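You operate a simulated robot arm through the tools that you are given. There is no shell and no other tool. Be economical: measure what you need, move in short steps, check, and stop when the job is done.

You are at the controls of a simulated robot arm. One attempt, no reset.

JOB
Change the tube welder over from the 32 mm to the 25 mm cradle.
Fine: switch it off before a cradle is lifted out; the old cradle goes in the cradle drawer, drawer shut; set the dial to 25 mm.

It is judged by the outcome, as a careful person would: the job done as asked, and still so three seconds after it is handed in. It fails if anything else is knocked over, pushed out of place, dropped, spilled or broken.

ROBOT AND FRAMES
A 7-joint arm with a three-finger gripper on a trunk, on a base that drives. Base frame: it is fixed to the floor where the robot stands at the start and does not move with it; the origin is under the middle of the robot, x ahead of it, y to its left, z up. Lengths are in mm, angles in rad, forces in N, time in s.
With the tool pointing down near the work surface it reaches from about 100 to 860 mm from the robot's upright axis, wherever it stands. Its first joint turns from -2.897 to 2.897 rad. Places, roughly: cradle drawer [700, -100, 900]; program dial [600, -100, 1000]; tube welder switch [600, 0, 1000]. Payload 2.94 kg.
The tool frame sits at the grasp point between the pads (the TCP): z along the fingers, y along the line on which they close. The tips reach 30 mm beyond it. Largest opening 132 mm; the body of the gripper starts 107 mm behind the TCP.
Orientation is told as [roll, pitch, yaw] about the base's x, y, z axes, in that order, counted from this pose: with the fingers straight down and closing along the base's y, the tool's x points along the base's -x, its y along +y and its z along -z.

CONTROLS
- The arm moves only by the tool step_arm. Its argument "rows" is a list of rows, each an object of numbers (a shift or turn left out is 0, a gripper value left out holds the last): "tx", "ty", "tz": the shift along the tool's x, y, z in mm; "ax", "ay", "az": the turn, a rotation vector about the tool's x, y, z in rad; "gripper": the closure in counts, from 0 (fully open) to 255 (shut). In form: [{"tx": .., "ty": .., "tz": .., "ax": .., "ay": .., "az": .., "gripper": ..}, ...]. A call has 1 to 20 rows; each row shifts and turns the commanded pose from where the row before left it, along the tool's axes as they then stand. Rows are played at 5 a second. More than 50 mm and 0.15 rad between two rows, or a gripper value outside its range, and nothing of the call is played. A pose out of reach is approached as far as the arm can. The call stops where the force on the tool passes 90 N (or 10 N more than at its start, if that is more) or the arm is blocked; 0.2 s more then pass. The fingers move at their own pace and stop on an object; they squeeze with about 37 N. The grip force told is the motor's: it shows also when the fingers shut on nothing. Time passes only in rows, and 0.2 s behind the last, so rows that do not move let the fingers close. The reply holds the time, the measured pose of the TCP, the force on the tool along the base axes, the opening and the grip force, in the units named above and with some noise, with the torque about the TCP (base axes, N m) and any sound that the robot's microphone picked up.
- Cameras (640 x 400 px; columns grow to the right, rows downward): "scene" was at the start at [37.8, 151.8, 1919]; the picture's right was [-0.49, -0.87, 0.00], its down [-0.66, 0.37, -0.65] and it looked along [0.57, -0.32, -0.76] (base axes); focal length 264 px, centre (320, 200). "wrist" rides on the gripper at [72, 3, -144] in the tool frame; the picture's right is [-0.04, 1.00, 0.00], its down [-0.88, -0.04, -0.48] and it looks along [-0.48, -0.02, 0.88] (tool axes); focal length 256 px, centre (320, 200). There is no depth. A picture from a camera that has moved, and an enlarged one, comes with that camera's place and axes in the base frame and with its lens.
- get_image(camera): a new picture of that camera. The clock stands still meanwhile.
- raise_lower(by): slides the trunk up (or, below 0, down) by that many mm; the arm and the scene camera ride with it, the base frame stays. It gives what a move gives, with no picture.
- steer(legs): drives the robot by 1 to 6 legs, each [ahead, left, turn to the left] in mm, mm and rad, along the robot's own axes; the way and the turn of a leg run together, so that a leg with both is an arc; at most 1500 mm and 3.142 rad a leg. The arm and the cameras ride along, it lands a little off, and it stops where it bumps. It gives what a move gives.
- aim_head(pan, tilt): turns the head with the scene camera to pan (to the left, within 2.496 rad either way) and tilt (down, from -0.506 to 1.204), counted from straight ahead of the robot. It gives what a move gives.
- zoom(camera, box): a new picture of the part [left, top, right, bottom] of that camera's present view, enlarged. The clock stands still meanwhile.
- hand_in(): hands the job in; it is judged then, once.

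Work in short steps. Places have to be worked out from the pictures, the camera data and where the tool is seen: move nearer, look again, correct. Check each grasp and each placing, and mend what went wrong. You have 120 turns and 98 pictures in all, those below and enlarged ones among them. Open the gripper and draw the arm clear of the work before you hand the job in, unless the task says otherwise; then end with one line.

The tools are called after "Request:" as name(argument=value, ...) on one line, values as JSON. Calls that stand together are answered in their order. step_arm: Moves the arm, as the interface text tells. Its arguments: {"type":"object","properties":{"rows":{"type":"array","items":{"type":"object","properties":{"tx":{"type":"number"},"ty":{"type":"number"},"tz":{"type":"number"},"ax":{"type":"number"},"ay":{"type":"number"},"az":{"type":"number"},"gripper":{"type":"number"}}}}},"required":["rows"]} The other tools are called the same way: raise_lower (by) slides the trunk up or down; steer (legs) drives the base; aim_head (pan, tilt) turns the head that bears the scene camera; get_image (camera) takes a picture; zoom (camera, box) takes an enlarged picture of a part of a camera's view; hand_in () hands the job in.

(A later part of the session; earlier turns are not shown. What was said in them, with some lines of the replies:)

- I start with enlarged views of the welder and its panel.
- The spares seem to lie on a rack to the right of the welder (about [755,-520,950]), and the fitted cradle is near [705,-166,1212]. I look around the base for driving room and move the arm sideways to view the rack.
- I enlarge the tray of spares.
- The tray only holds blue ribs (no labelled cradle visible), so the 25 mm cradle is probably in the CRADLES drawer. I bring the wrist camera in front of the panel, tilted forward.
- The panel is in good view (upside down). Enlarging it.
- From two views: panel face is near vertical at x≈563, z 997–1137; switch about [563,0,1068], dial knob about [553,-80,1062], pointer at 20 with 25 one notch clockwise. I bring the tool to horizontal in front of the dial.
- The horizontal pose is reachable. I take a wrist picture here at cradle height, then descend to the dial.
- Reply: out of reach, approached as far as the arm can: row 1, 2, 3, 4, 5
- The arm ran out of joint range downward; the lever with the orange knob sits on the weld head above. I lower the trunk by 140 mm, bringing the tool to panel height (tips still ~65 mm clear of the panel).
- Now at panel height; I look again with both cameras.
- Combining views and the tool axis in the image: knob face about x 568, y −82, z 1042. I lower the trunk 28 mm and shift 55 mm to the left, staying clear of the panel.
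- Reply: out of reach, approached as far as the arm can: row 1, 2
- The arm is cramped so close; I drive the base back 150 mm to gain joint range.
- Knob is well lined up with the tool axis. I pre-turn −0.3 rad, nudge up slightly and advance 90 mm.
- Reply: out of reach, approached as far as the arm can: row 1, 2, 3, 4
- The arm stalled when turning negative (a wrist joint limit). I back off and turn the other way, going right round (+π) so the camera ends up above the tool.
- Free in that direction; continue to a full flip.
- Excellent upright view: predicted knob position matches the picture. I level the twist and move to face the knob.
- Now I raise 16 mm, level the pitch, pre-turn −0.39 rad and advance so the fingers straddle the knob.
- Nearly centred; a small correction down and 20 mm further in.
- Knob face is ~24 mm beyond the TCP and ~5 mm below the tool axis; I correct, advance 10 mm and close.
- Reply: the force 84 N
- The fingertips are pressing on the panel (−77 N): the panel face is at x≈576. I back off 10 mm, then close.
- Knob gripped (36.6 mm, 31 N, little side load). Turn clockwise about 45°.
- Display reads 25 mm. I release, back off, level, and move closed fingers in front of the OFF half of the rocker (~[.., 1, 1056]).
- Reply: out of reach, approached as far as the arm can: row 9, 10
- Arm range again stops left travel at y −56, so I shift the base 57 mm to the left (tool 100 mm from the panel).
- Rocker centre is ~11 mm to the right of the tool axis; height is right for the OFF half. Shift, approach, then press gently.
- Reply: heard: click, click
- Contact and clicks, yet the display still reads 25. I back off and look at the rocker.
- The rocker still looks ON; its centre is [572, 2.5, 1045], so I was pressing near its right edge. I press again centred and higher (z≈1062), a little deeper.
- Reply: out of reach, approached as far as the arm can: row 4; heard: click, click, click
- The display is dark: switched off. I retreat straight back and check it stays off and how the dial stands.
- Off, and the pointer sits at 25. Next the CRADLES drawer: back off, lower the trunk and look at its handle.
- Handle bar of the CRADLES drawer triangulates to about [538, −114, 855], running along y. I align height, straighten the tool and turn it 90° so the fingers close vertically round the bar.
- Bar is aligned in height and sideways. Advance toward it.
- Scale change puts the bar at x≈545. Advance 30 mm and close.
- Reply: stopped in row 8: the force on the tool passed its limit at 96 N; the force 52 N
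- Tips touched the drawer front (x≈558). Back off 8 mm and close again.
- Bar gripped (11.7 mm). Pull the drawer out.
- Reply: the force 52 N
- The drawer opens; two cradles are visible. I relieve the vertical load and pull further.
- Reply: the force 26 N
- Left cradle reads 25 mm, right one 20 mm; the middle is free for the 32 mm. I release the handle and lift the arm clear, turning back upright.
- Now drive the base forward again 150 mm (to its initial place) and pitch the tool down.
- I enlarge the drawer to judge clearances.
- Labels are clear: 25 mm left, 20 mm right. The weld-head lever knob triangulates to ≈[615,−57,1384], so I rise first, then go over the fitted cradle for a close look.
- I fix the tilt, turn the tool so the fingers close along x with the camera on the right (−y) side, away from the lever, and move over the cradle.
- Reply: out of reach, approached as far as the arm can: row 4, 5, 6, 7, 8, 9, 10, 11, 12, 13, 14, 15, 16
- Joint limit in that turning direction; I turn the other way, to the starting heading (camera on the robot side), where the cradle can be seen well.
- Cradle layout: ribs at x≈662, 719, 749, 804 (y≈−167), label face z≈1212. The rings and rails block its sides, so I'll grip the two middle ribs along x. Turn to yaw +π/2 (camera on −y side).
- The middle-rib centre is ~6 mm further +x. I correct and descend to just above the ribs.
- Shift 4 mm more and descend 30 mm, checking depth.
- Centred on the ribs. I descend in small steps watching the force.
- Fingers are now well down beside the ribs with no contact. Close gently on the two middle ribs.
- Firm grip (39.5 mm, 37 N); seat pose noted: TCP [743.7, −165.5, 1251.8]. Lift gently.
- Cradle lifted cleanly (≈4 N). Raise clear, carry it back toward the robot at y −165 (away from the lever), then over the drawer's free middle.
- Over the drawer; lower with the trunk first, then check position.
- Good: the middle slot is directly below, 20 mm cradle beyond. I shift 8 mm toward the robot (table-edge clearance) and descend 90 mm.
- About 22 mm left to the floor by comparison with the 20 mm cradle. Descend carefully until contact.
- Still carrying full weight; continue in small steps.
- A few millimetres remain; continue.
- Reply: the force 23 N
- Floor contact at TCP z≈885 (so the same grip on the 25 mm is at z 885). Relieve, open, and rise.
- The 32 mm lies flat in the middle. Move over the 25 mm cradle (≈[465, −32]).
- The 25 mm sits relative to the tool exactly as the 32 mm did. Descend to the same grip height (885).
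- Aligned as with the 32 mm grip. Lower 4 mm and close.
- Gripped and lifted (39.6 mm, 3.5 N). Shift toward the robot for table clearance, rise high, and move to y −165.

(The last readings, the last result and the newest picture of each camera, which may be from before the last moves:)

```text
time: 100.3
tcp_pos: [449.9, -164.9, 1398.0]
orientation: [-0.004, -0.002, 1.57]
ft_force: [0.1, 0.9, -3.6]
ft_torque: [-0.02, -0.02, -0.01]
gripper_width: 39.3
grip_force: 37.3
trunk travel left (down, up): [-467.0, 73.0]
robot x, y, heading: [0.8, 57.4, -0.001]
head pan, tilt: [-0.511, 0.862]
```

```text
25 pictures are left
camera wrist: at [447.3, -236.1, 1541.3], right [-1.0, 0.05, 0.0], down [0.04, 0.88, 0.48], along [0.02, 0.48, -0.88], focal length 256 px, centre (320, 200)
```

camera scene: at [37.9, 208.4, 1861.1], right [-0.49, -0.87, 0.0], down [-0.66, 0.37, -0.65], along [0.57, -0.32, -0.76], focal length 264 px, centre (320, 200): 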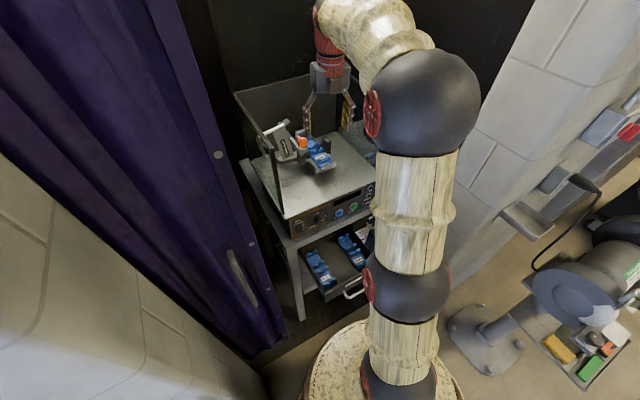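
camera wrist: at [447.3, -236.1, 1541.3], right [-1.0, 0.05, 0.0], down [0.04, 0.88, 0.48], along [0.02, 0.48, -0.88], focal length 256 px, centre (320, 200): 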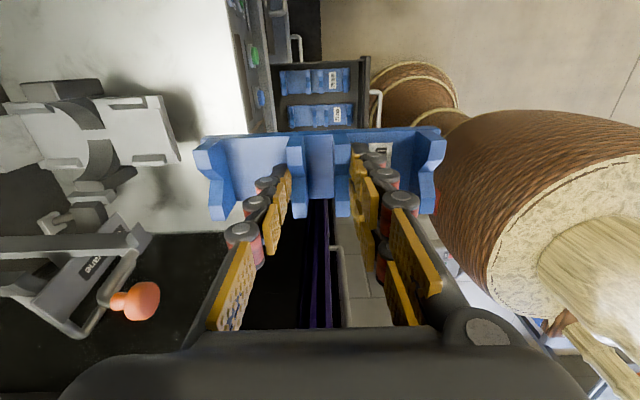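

Carry it forward over the holder and descend to z≈1300 for an alignment check.

Request:
step_arm(rows=[{"ty": -42}, {"ty": -42}, {"ty": -42}, {"ty": -42}, {"ty": -42}, {"ty": -42}, {"ty": -42}, {}, {"tz": 40}, {"tz": 40}, {"tz": 20}, {}])

Request:
zoom(camera="wrist", box=[170, 60, 470, 280])

```text
time: 102.9
tcp_pos: [746.6, -164.6, 1297.2]
orientation: [-0.003, -0.001, 1.57]
ft_force: [-0.3, -0.5, -4.3]
ft_torque: [-0.04, -0.06, 0.02]
gripper_width: 39.6
grip_force: 37.0
trunk travel left (down, up): [-467.0, 73.0]
robot x, y, heading: [-2.9, 58.2, -0.001]
head pan, tilt: [-0.511, 0.862]
```

```text
1.82 times, centred on (320, 170) of wrist
camera zoom: at [742.7, -237.1, 1440.5], right [-1.0, 0.05, 0.0], down [0.04, 0.88, 0.48], along [0.02, 0.48, -0.88], focal length 465 px, centre (320, 254)
```

zoom: 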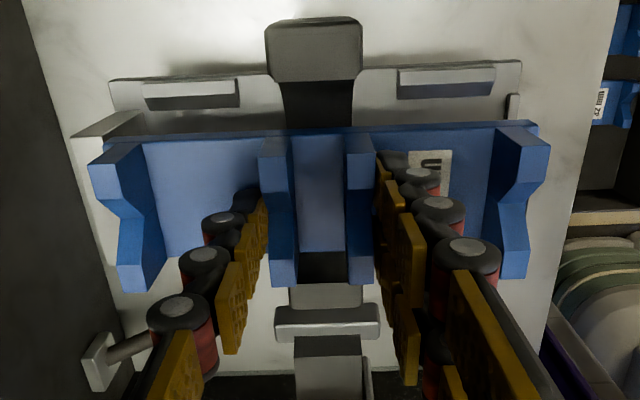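

About 2 mm too far in +x versus the recorded seat. Correct and descend to 1270.

Request:
step_arm(rows=[{"ty": 2}, {"tz": 15}, {"tz": 10}, {}])

Request:
zoom(camera="wrist", box=[170, 60, 470, 280])

```text
time: 103.9
tcp_pos: [744.2, -166.9, 1270.3]
orientation: [-0.002, 0.0, 1.57]
ft_force: [0.1, 0.1, -3.5]
ft_torque: [0.02, 0.03, 0.0]
gripper_width: 39.6
grip_force: 37.0
trunk travel left (down, up): [-467.0, 73.0]
robot x, y, heading: [0.0, 56.4, -0.002]
head pan, tilt: [-0.511, 0.862]
```

```text
1.82 times, centred on (320, 170) of wrist
camera zoom: at [740.8, -237.4, 1415.0], right [-1.0, 0.05, 0.0], down [0.04, 0.88, 0.48], along [0.02, 0.48, -0.88], focal length 465 px, centre (320, 254)
```

zoom: 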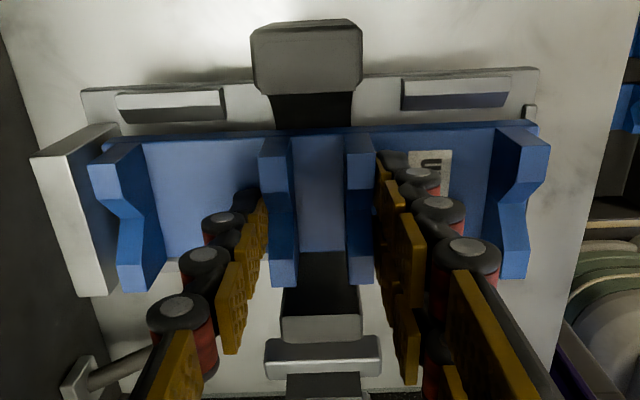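

Alignment within about 1 mm. Small y correction and descend gently to seat.

Request:
step_arm(rows=[{"tx": -0.7, "tz": 6}, {"tz": 4}, {}])

Request:
step_arm(rows=[{"tz": 3}, {}])

Request:
step_arm(rows=[{"tz": 2}, {}])

```text
time: 104.7
tcp_pos: [744.3, -164.7, 1261.4]
orientation: [-0.001, -0.002, 1.568]
ft_force: [-0.6, 0.7, -2.9]
ft_torque: [0.02, 0.02, 0.02]
gripper_width: 39.4
grip_force: 37.6
trunk travel left (down, up): [-467.0, 73.0]
robot x, y, heading: [4.1, 58.4, -0.004]
head pan, tilt: [-0.511, 0.862]
```

```text
time: 105.3
tcp_pos: [744.6, -165.6, 1258.6]
orientation: [-0.001, -0.001, 1.569]
ft_force: [0.8, 0.4, -2.6]
ft_torque: [0.01, 0.01, 0.01]
gripper_width: 39.6
grip_force: 37.0
trunk travel left (down, up): [-467.0, 73.0]
robot x, y, heading: [-1.3, 53.7, -0.004]
head pan, tilt: [-0.511, 0.862]
```

```text
time: 105.9
tcp_pos: [745.2, -164.6, 1256.4]
orientation: [-0.002, -0.003, 1.568]
ft_force: [0.1, 1.0, -3.6]
ft_torque: [0.01, 0.01, -0.02]
gripper_width: 39.5
grip_force: 36.9
trunk travel left (down, up): [-467.0, 73.0]
robot x, y, heading: [1.3, 56.9, -0.005]
head pan, tilt: [-0.511, 0.862]
```

No contact yet; two more small steps.

Request:
step_arm(rows=[{"tz": 2}, {}])

Request:
step_arm(rows=[{"tz": 2}, {}])

Request:
zoom(camera="wrist", box=[170, 60, 470, 280])

```text
time: 106.5
tcp_pos: [744.3, -165.5, 1254.7]
orientation: [-0.003, -0.003, 1.568]
ft_force: [0.1, 0.6, -2.8]
ft_torque: [0.0, -0.01, 0.03]
gripper_width: 39.5
grip_force: 37.0
trunk travel left (down, up): [-467.0, 73.0]
robot x, y, heading: [2.9, 59.8, 0.001]
head pan, tilt: [-0.511, 0.862]
```

```text
time: 107.1
tcp_pos: [744.6, -164.9, 1252.9]
orientation: [-0.004, -0.001, 1.57]
ft_force: [0.2, -1.1, -2.8]
ft_torque: [0.04, 0.0, -0.02]
gripper_width: 39.5
grip_force: 36.7
trunk travel left (down, up): [-467.0, 73.0]
robot x, y, heading: [-0.7, 53.3, 0.003]
head pan, tilt: [-0.511, 0.862]
```

```text
1.82 times, centred on (320, 170) of wrist
camera zoom: at [740.8, -237.0, 1397.1], right [-1.0, 0.05, 0.0], down [0.04, 0.88, 0.48], along [0.02, 0.48, -0.88], focal length 465 px, centre (320, 254)
```

zoom: 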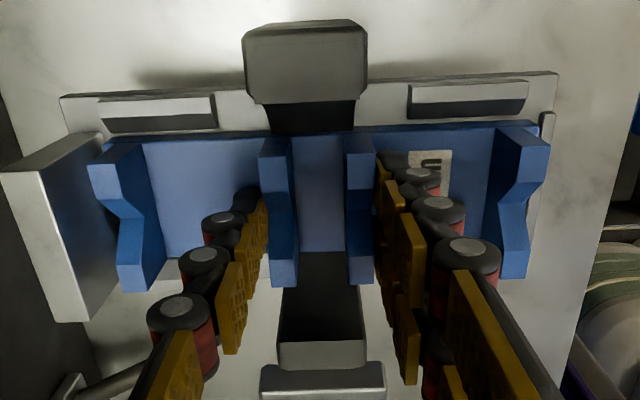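

Matches the seated 32 mm picture; continue 1.5 mm at a time until contact.

Request:
step_arm(rows=[{"tz": 1.5}, {}])

Request:
step_arm(rows=[{"tz": 1.5}, {}])

Request:
step_arm(rows=[{"tz": 1.5}, {}])

```text
time: 107.7
tcp_pos: [744.4, -165.0, 1252.6]
orientation: [-0.005, -0.001, 1.569]
ft_force: [0.1, 0.2, 3.7]
ft_torque: [0.14, 0.3, -0.04]
gripper_width: 39.3
grip_force: 36.9
trunk travel left (down, up): [-467.0, 73.0]
robot x, y, heading: [0.0, 55.9, -0.004]
head pan, tilt: [-0.511, 0.862]
```

```text
time: 108.3
tcp_pos: [743.7, -165.3, 1253.6]
orientation: [-0.009, 0.002, 1.567]
ft_force: [2.2, -0.3, 15.8]
ft_torque: [0.44, 0.07, 0.0]
gripper_width: 39.6
grip_force: 36.9
trunk travel left (down, up): [-467.0, 73.0]
robot x, y, heading: [-0.8, 56.6, -0.001]
head pan, tilt: [-0.511, 0.862]
```

```text
time: 108.9
tcp_pos: [743.6, -164.0, 1251.3]
orientation: [-0.008, 0.001, 1.567]
ft_force: [5.9, -0.8, 23.3]
ft_torque: [-0.1, -0.19, -0.12]
gripper_width: 39.7
grip_force: 37.3
trunk travel left (down, up): [-467.0, 73.0]
robot x, y, heading: [-2.2, 56.0, -0.002]
head pan, tilt: [-0.511, 0.862]
```

Contact at z≈1252, about the expected seat height. Relieve, open slowly, rise and inspect.

Request:
step_arm(rows=[{"tz": -2.5}, {"gripper": 200}, {"gripper": 180}, {"gripper": 160}, {"gripper": 140}, {}, {}, {"tz": -20}, {"tz": -30}, {"tz": -30}])

Request:
zoom(camera="wrist", box=[200, 40, 440, 220])

```text
time: 111.1
tcp_pos: [743.9, -165.3, 1330.1]
orientation: [-0.001, -0.002, 1.571]
ft_force: [-0.6, 0.3, -0.7]
ft_torque: [-0.03, -0.02, 0.03]
gripper_width: 59.6
grip_force: 0.1
trunk travel left (down, up): [-467.0, 73.0]
robot x, y, heading: [0.5, 56.5, -0.002]
head pan, tilt: [-0.511, 0.862]
```

```text
2.22 times, centred on (320, 130) of wrist
camera zoom: at [740.1, -237.3, 1474.8], right [-1.0, 0.05, 0.0], down [0.04, 0.88, 0.48], along [0.02, 0.48, -0.88], focal length 569 px, centre (320, 356)
```

zoom: 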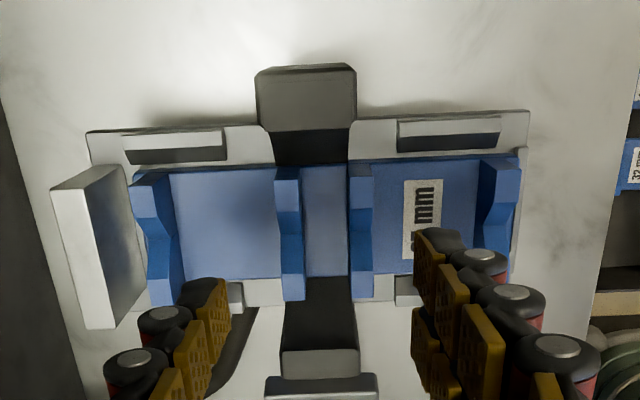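

The 25 mm cradle sits in the holder just as the old one did. Now raise, retreat clear and return to yaw 0.

Request:
step_arm(rows=[{"tz": -40}, {"tz": -35}, {"ty": 42}, {"ty": 42}, {"ty": 42}, {"ty": 42}, {"ty": 42}, {"ty": 42}, {"ty": 42}, {"az": 0.1427, "gripper": 255}, {"az": 0.1427}, {"az": 0.1427}, {"az": 0.1427}, {"az": 0.1427}, {"az": 0.1427}, {"az": 0.1427}, {"az": 0.1427}, {"az": 0.1427}, {"az": 0.1427}, {"az": 0.1427}])

Request:
zoom(camera="scene", box=[230, 80, 410, 200])

Request:
steer(legs=[[-170, 0, 0]])

```text
time: 115.3
tcp_pos: [450.2, -164.6, 1405.2]
orientation: [0.003, -0.003, -0.003]
ft_force: [0.1, 0.0, -0.8]
ft_torque: [0.02, -0.01, -0.01]
gripper_width: 0.2
grip_force: 28.4
trunk travel left (down, up): [-467.0, 73.0]
robot x, y, heading: [-0.1, 55.6, -0.002]
head pan, tilt: [-0.511, 0.862]
```

```text
3.33 times, centred on (320, 140) of scene
camera zoom: at [38.2, 208.5, 1961.0], right [-0.49, -0.87, 0.0], down [-0.66, 0.37, -0.65], along [0.57, -0.32, -0.76], focal length 880 px, centre (320, 400)
```

zoom: 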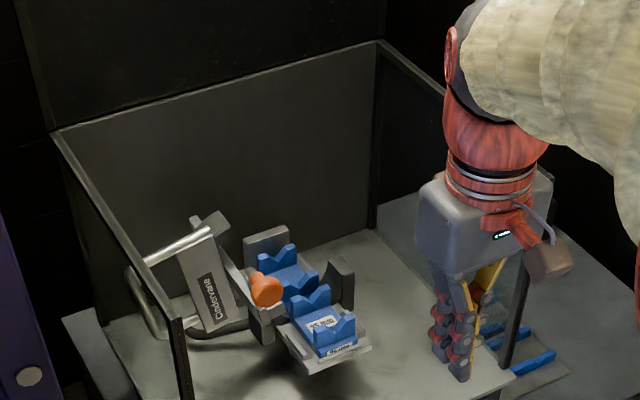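

```text
time: 116.8
tcp_pos: [278.9, -163.8, 1406.5]
orientation: [0.002, -0.005, -0.003]
ft_force: [0.2, 0.1, 0.9]
ft_torque: [0.04, -0.06, 0.03]
gripper_width: 0.0
grip_force: 28.6
trunk travel left (down, up): [-467.0, 73.0]
robot x, y, heading: [-168.7, 58.3, -0.001]
head pan, tilt: [-0.511, 0.862]
```

The 25 mm cradle looks seated in the scene view. Next: lower the trunk, keep back from the drawer, tilt the closed fingers forward.

Request:
step_arm(rows=[{"tx": 25, "ty": 25}, {"ty": 25}])

Request:
raise_lower(by=-380)

Request:
step_arm(rows=[{"ay": -0.145}, {"ay": -0.145}, {"ay": -0.145}, {"ay": -0.145}, {"ay": -0.145}, {"ay": -0.145}])

Request:
get_image(camera="wrist")

```text
time: 117.4
tcp_pos: [257.5, -114.3, 1404.9]
orientation: [0.001, -0.001, -0.004]
ft_force: [0.9, -0.2, 0.1]
ft_torque: [0.04, 0.08, -0.01]
gripper_width: 0.0
grip_force: 28.8
trunk travel left (down, up): [-467.0, 73.0]
robot x, y, heading: [-167.3, 56.0, -0.003]
head pan, tilt: [-0.511, 0.862]
```

```text
time: 121.0
tcp_pos: [255.7, -113.9, 1025.1]
orientation: [0.0, -0.002, -0.004]
ft_force: [-0.4, -0.5, 1.6]
ft_torque: [-0.01, -0.02, -0.03]
gripper_width: 0.1
grip_force: 28.3
trunk travel left (down, up): [-87.0, 453.0]
robot x, y, heading: [-166.3, 56.4, 0.0]
head pan, tilt: [-0.511, 0.862]
```

```text
time: 122.4
tcp_pos: [255.0, -115.3, 1025.9]
orientation: [0.0, -0.875, -0.004]
ft_force: [1.0, -0.4, -0.3]
ft_torque: [-0.01, -0.02, 0.02]
gripper_width: 0.1
grip_force: 28.7
trunk travel left (down, up): [-87.0, 453.0]
robot x, y, heading: [-166.8, 59.4, -0.004]
head pan, tilt: [-0.511, 0.862]
```

```text
19 pictures are left
camera wrist: at [98.7, -110.4, 1062.6], right [0.03, 1.0, 0.03], down [0.2, -0.04, 0.98], along [0.98, -0.02, -0.2], focal length 256 px, centre (320, 200)
```

wrist: 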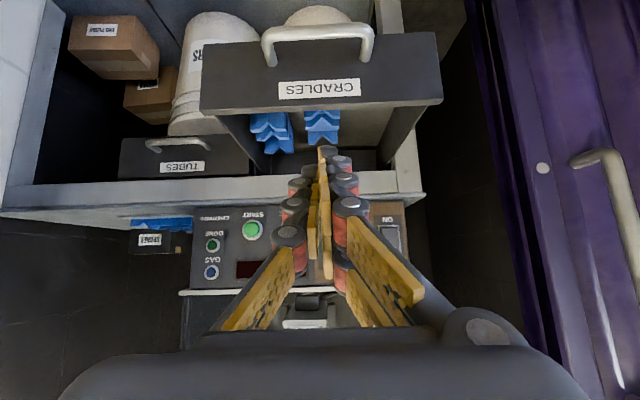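

Drawer face spans z≈830–922, label at 890. Lower the tool 112 mm so the tips are at z≈895 just in front of the drawer.

Request:
step_arm(rows=[{"tx": 28.6, "tz": 23.9}, {"tx": 28.6, "tz": 23.9}, {"tx": 28.6, "tz": 23.9}, {"tx": -19.2, "tz": 23}, {}])

Request:
get_image(camera="wrist")

```text
time: 123.6
tcp_pos: [285.3, -114.5, 912.3]
orientation: [0.003, -0.876, -0.005]
ft_force: [-0.1, 0.1, 0.1]
ft_torque: [-0.01, 0.02, 0.02]
gripper_width: 0.1
grip_force: 28.3
trunk travel left (down, up): [-87.0, 453.0]
robot x, y, heading: [-169.6, 58.2, -0.001]
head pan, tilt: [-0.511, 0.862]
```

```text
18 pictures are left
camera wrist: at [128.3, -109.8, 950.4], right [0.03, 1.0, 0.03], down [0.2, -0.04, 0.98], along [0.98, -0.02, -0.2], focal length 256 px, centre (320, 200)
```

wrist: 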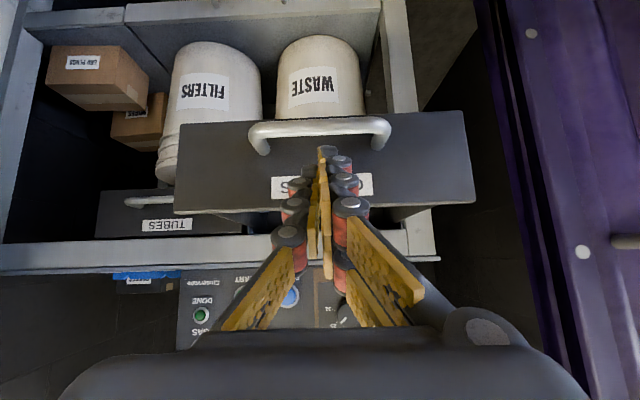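

Tips will meet the face at the label, above the handle. Push the drawer in.

Request:
step_arm(rows=[{"tx": -12.8, "tz": 15.3}, {"tx": -12.8, "tz": 15.3}, {"tx": -12.8, "tz": 15.3}, {"tx": -12.8, "tz": 15.3}, {"tx": -12.8, "tz": 15.3}, {"tx": -12.8, "tz": 15.3}, {"tx": -12.8, "tz": 15.3}, {"tx": -12.8, "tz": 15.3}, {"tx": -12.8, "tz": 15.3}, {"tx": -12.8, "tz": 15.3}])

Request:
get_image(camera="wrist")

```text
time: 125.8
tcp_pos: [484.9, -113.9, 912.6]
orientation: [0.004, -0.872, -0.005]
ft_force: [-0.3, -0.3, 0.7]
ft_torque: [-0.02, -0.01, 0.0]
gripper_width: 0.0
grip_force: 28.3
trunk travel left (down, up): [-87.0, 453.0]
robot x, y, heading: [-169.2, 56.2, -0.007]
head pan, tilt: [-0.511, 0.862]
```

```text
17 pictures are left
camera wrist: at [328.5, -110.6, 950.5], right [0.03, 1.0, 0.04], down [0.2, -0.04, 0.98], along [0.98, -0.02, -0.2], focal length 256 px, centre (320, 200)
```

wrist: 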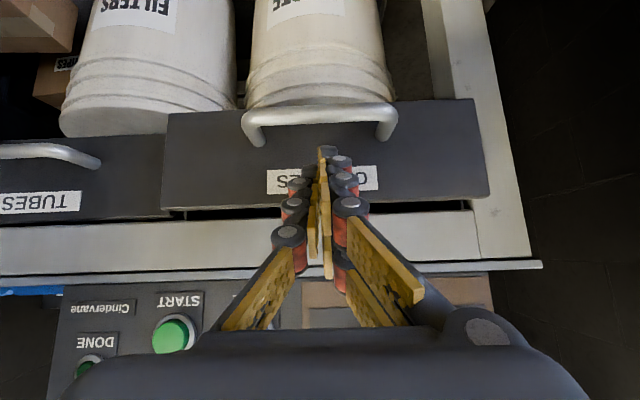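

Nearly closed; push on until it seats.

Request:
step_arm(rows=[{"tx": -12.8, "tz": 15.3}, {"tx": -9.6, "tz": 11.5}, {"tx": -5, "tz": 6}, {"tx": -3.2, "tz": 3.8}, {"tx": -3.2, "tz": 3.8}, {"tx": -3.2, "tz": 3.8}])

Request:
get_image(camera="wrist")

```text
time: 127.0
tcp_pos: [526.2, -115.7, 916.2]
orientation: [0.004, -0.876, -0.005]
ft_force: [-63.4, 9.0, 30.1]
ft_torque: [0.26, -0.68, 0.33]
gripper_width: 0.0
grip_force: 28.7
trunk travel left (down, up): [-87.0, 453.0]
robot x, y, heading: [-173.6, 55.1, -0.008]
head pan, tilt: [-0.511, 0.862]
stopped in row 5: the force on the tool passed its limit at 98 N (the readings are from after the stop); the commanded pose is now the measured one
```

```text
16 pictures are left
camera wrist: at [369.5, -111.3, 953.5], right [0.03, 1.0, 0.04], down [0.2, -0.04, 0.98], along [0.98, -0.02, -0.2], focal length 256 px, centre (320, 200)
```

wrist: 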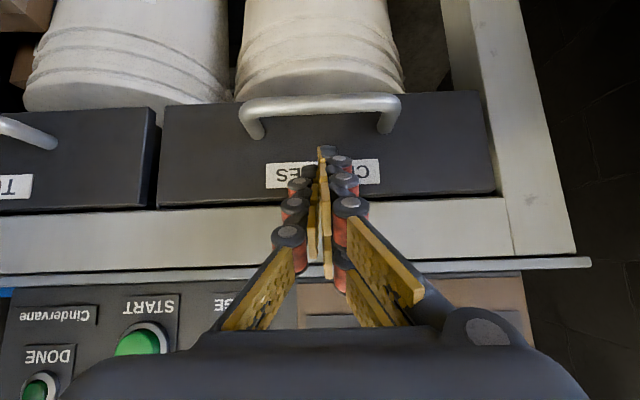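

The drawer stopped at the same face position as when shut originally (~556). Back off and verify from a distance.

Request:
step_arm(rows=[{"tx": 16, "tz": -19}, {"tx": 25, "tz": -30}, {"tx": 25, "tz": -30}, {"tx": 25, "tz": -30}, {"tx": 25, "tz": -30}, {"tx": -20, "tz": -20}])

Request:
raise_lower(by=120)

Request:
get_image(camera="wrist")

Request:
zoom(camera="scene", box=[220, 60, 400, 220])

```text
time: 128.4
tcp_pos: [348.4, -113.7, 939.5]
orientation: [0.006, -0.868, -0.01]
ft_force: [-0.8, -0.6, 0.1]
ft_torque: [-0.02, -0.04, 0.02]
gripper_width: 0.3
grip_force: 29.1
trunk travel left (down, up): [-87.0, 453.0]
robot x, y, heading: [-168.7, 57.9, -0.003]
head pan, tilt: [-0.511, 0.862]
```

```text
time: 129.9
tcp_pos: [349.7, -114.3, 1060.0]
orientation: [0.004, -0.868, -0.007]
ft_force: [0.4, 0.3, 0.6]
ft_torque: [0.0, 0.01, 0.02]
gripper_width: 0.0
grip_force: 28.6
trunk travel left (down, up): [-207.0, 333.0]
robot x, y, heading: [-170.1, 58.8, -0.008]
head pan, tilt: [-0.511, 0.862]
```

```text
15 pictures are left
camera wrist: at [192.7, -110.5, 1098.3], right [0.03, 1.0, 0.04], down [0.21, -0.04, 0.98], along [0.98, -0.02, -0.21], focal length 256 px, centre (320, 200)
```

wrist: 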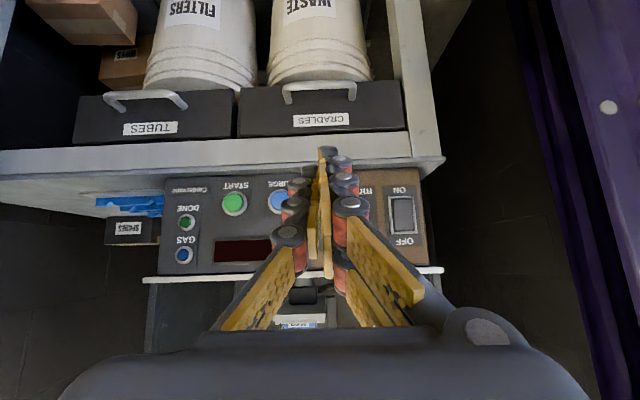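

```text
2.50 times, centred on (310, 140) of scene
camera zoom: at [-131.7, 209.1, 1700.9], right [-0.49, -0.87, 0.0], down [-0.66, 0.37, -0.65], along [0.57, -0.32, -0.76], focal length 660 px, centre (345, 350)
```

zoom: 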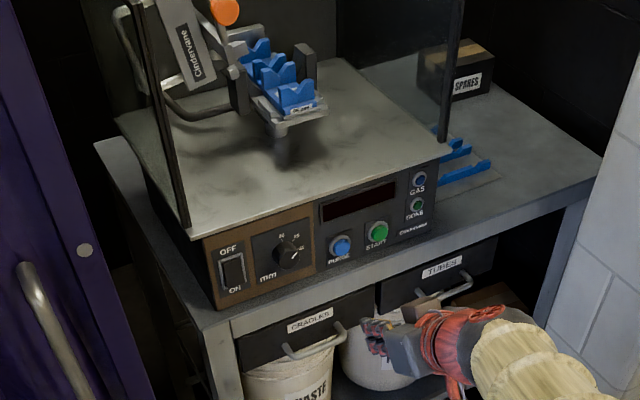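

Drawer is flush with its neighbour and the display is dark. Close-up check of the dial and cradle.

Request:
zoom(camera="scene", box=[275, 135, 325, 175])

Request:
zoom(camera="scene", box=[290, 65, 360, 115])

```text
10.00 times, centred on (300, 155) of scene
camera zoom: at [-131.7, 209.1, 1700.9], right [-0.49, -0.87, 0.0], down [-0.66, 0.37, -0.65], along [0.57, -0.32, -0.76], focal length 2640 px, centre (520, 650)
```

zoom: 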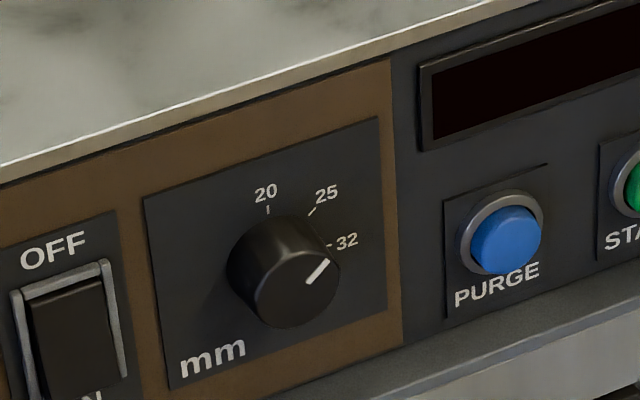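

```text
8.00 times, centred on (325, 90) of scene
camera zoom: at [-131.7, 209.1, 1700.9], right [-0.49, -0.87, 0.0], down [-0.66, 0.37, -0.65], along [0.57, -0.32, -0.76], focal length 2112 px, centre (280, 1080)
```

zoom: 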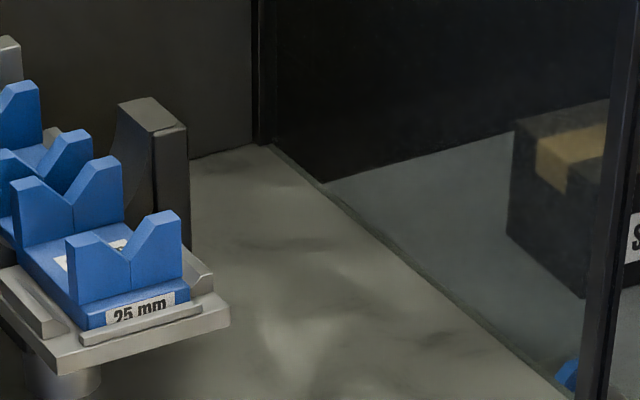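

Cradle seated behind its front lip; pointer parallel to the 25 mark. Back the arm off further and open the gripper.

Request:
step_arm(rows=[{"tx": 20, "tz": -25, "gripper": 0}, {"tx": 20, "tz": -25}, {}, {}, {}, {}])

Request:
get_image(camera="scene")

```text
time: 131.3
tcp_pos: [285.0, -114.3, 1061.6]
orientation: [0.005, -0.869, -0.008]
ft_force: [-0.8, 0.1, -0.2]
ft_torque: [-0.02, -0.01, -0.06]
gripper_width: 99.4
grip_force: 0.0
trunk travel left (down, up): [-207.0, 333.0]
robot x, y, heading: [-172.3, 52.5, -0.005]
head pan, tilt: [-0.511, 0.862]
```

```text
11 pictures are left
camera scene: at [-131.8, 209.2, 1701.0], right [-0.49, -0.87, 0.0], down [-0.66, 0.37, -0.65], along [0.57, -0.32, -0.76], focal length 264 px, centre (320, 200)
```

scene: 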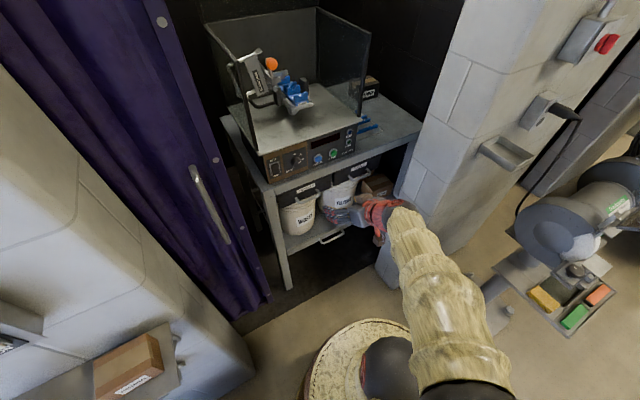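

Everything is in place and the arm is clear with the gripper open; I hand in.

Request:
hand_in()

```text
The job is handed in.
```

The tube welder is changed over: I switched it off before lifting the 32 mm cradle out, and the 25 mm cradle is now fitted. The 32 mm cradle is in the cradle drawer, which is shut, and the dial is set to 25 mm.
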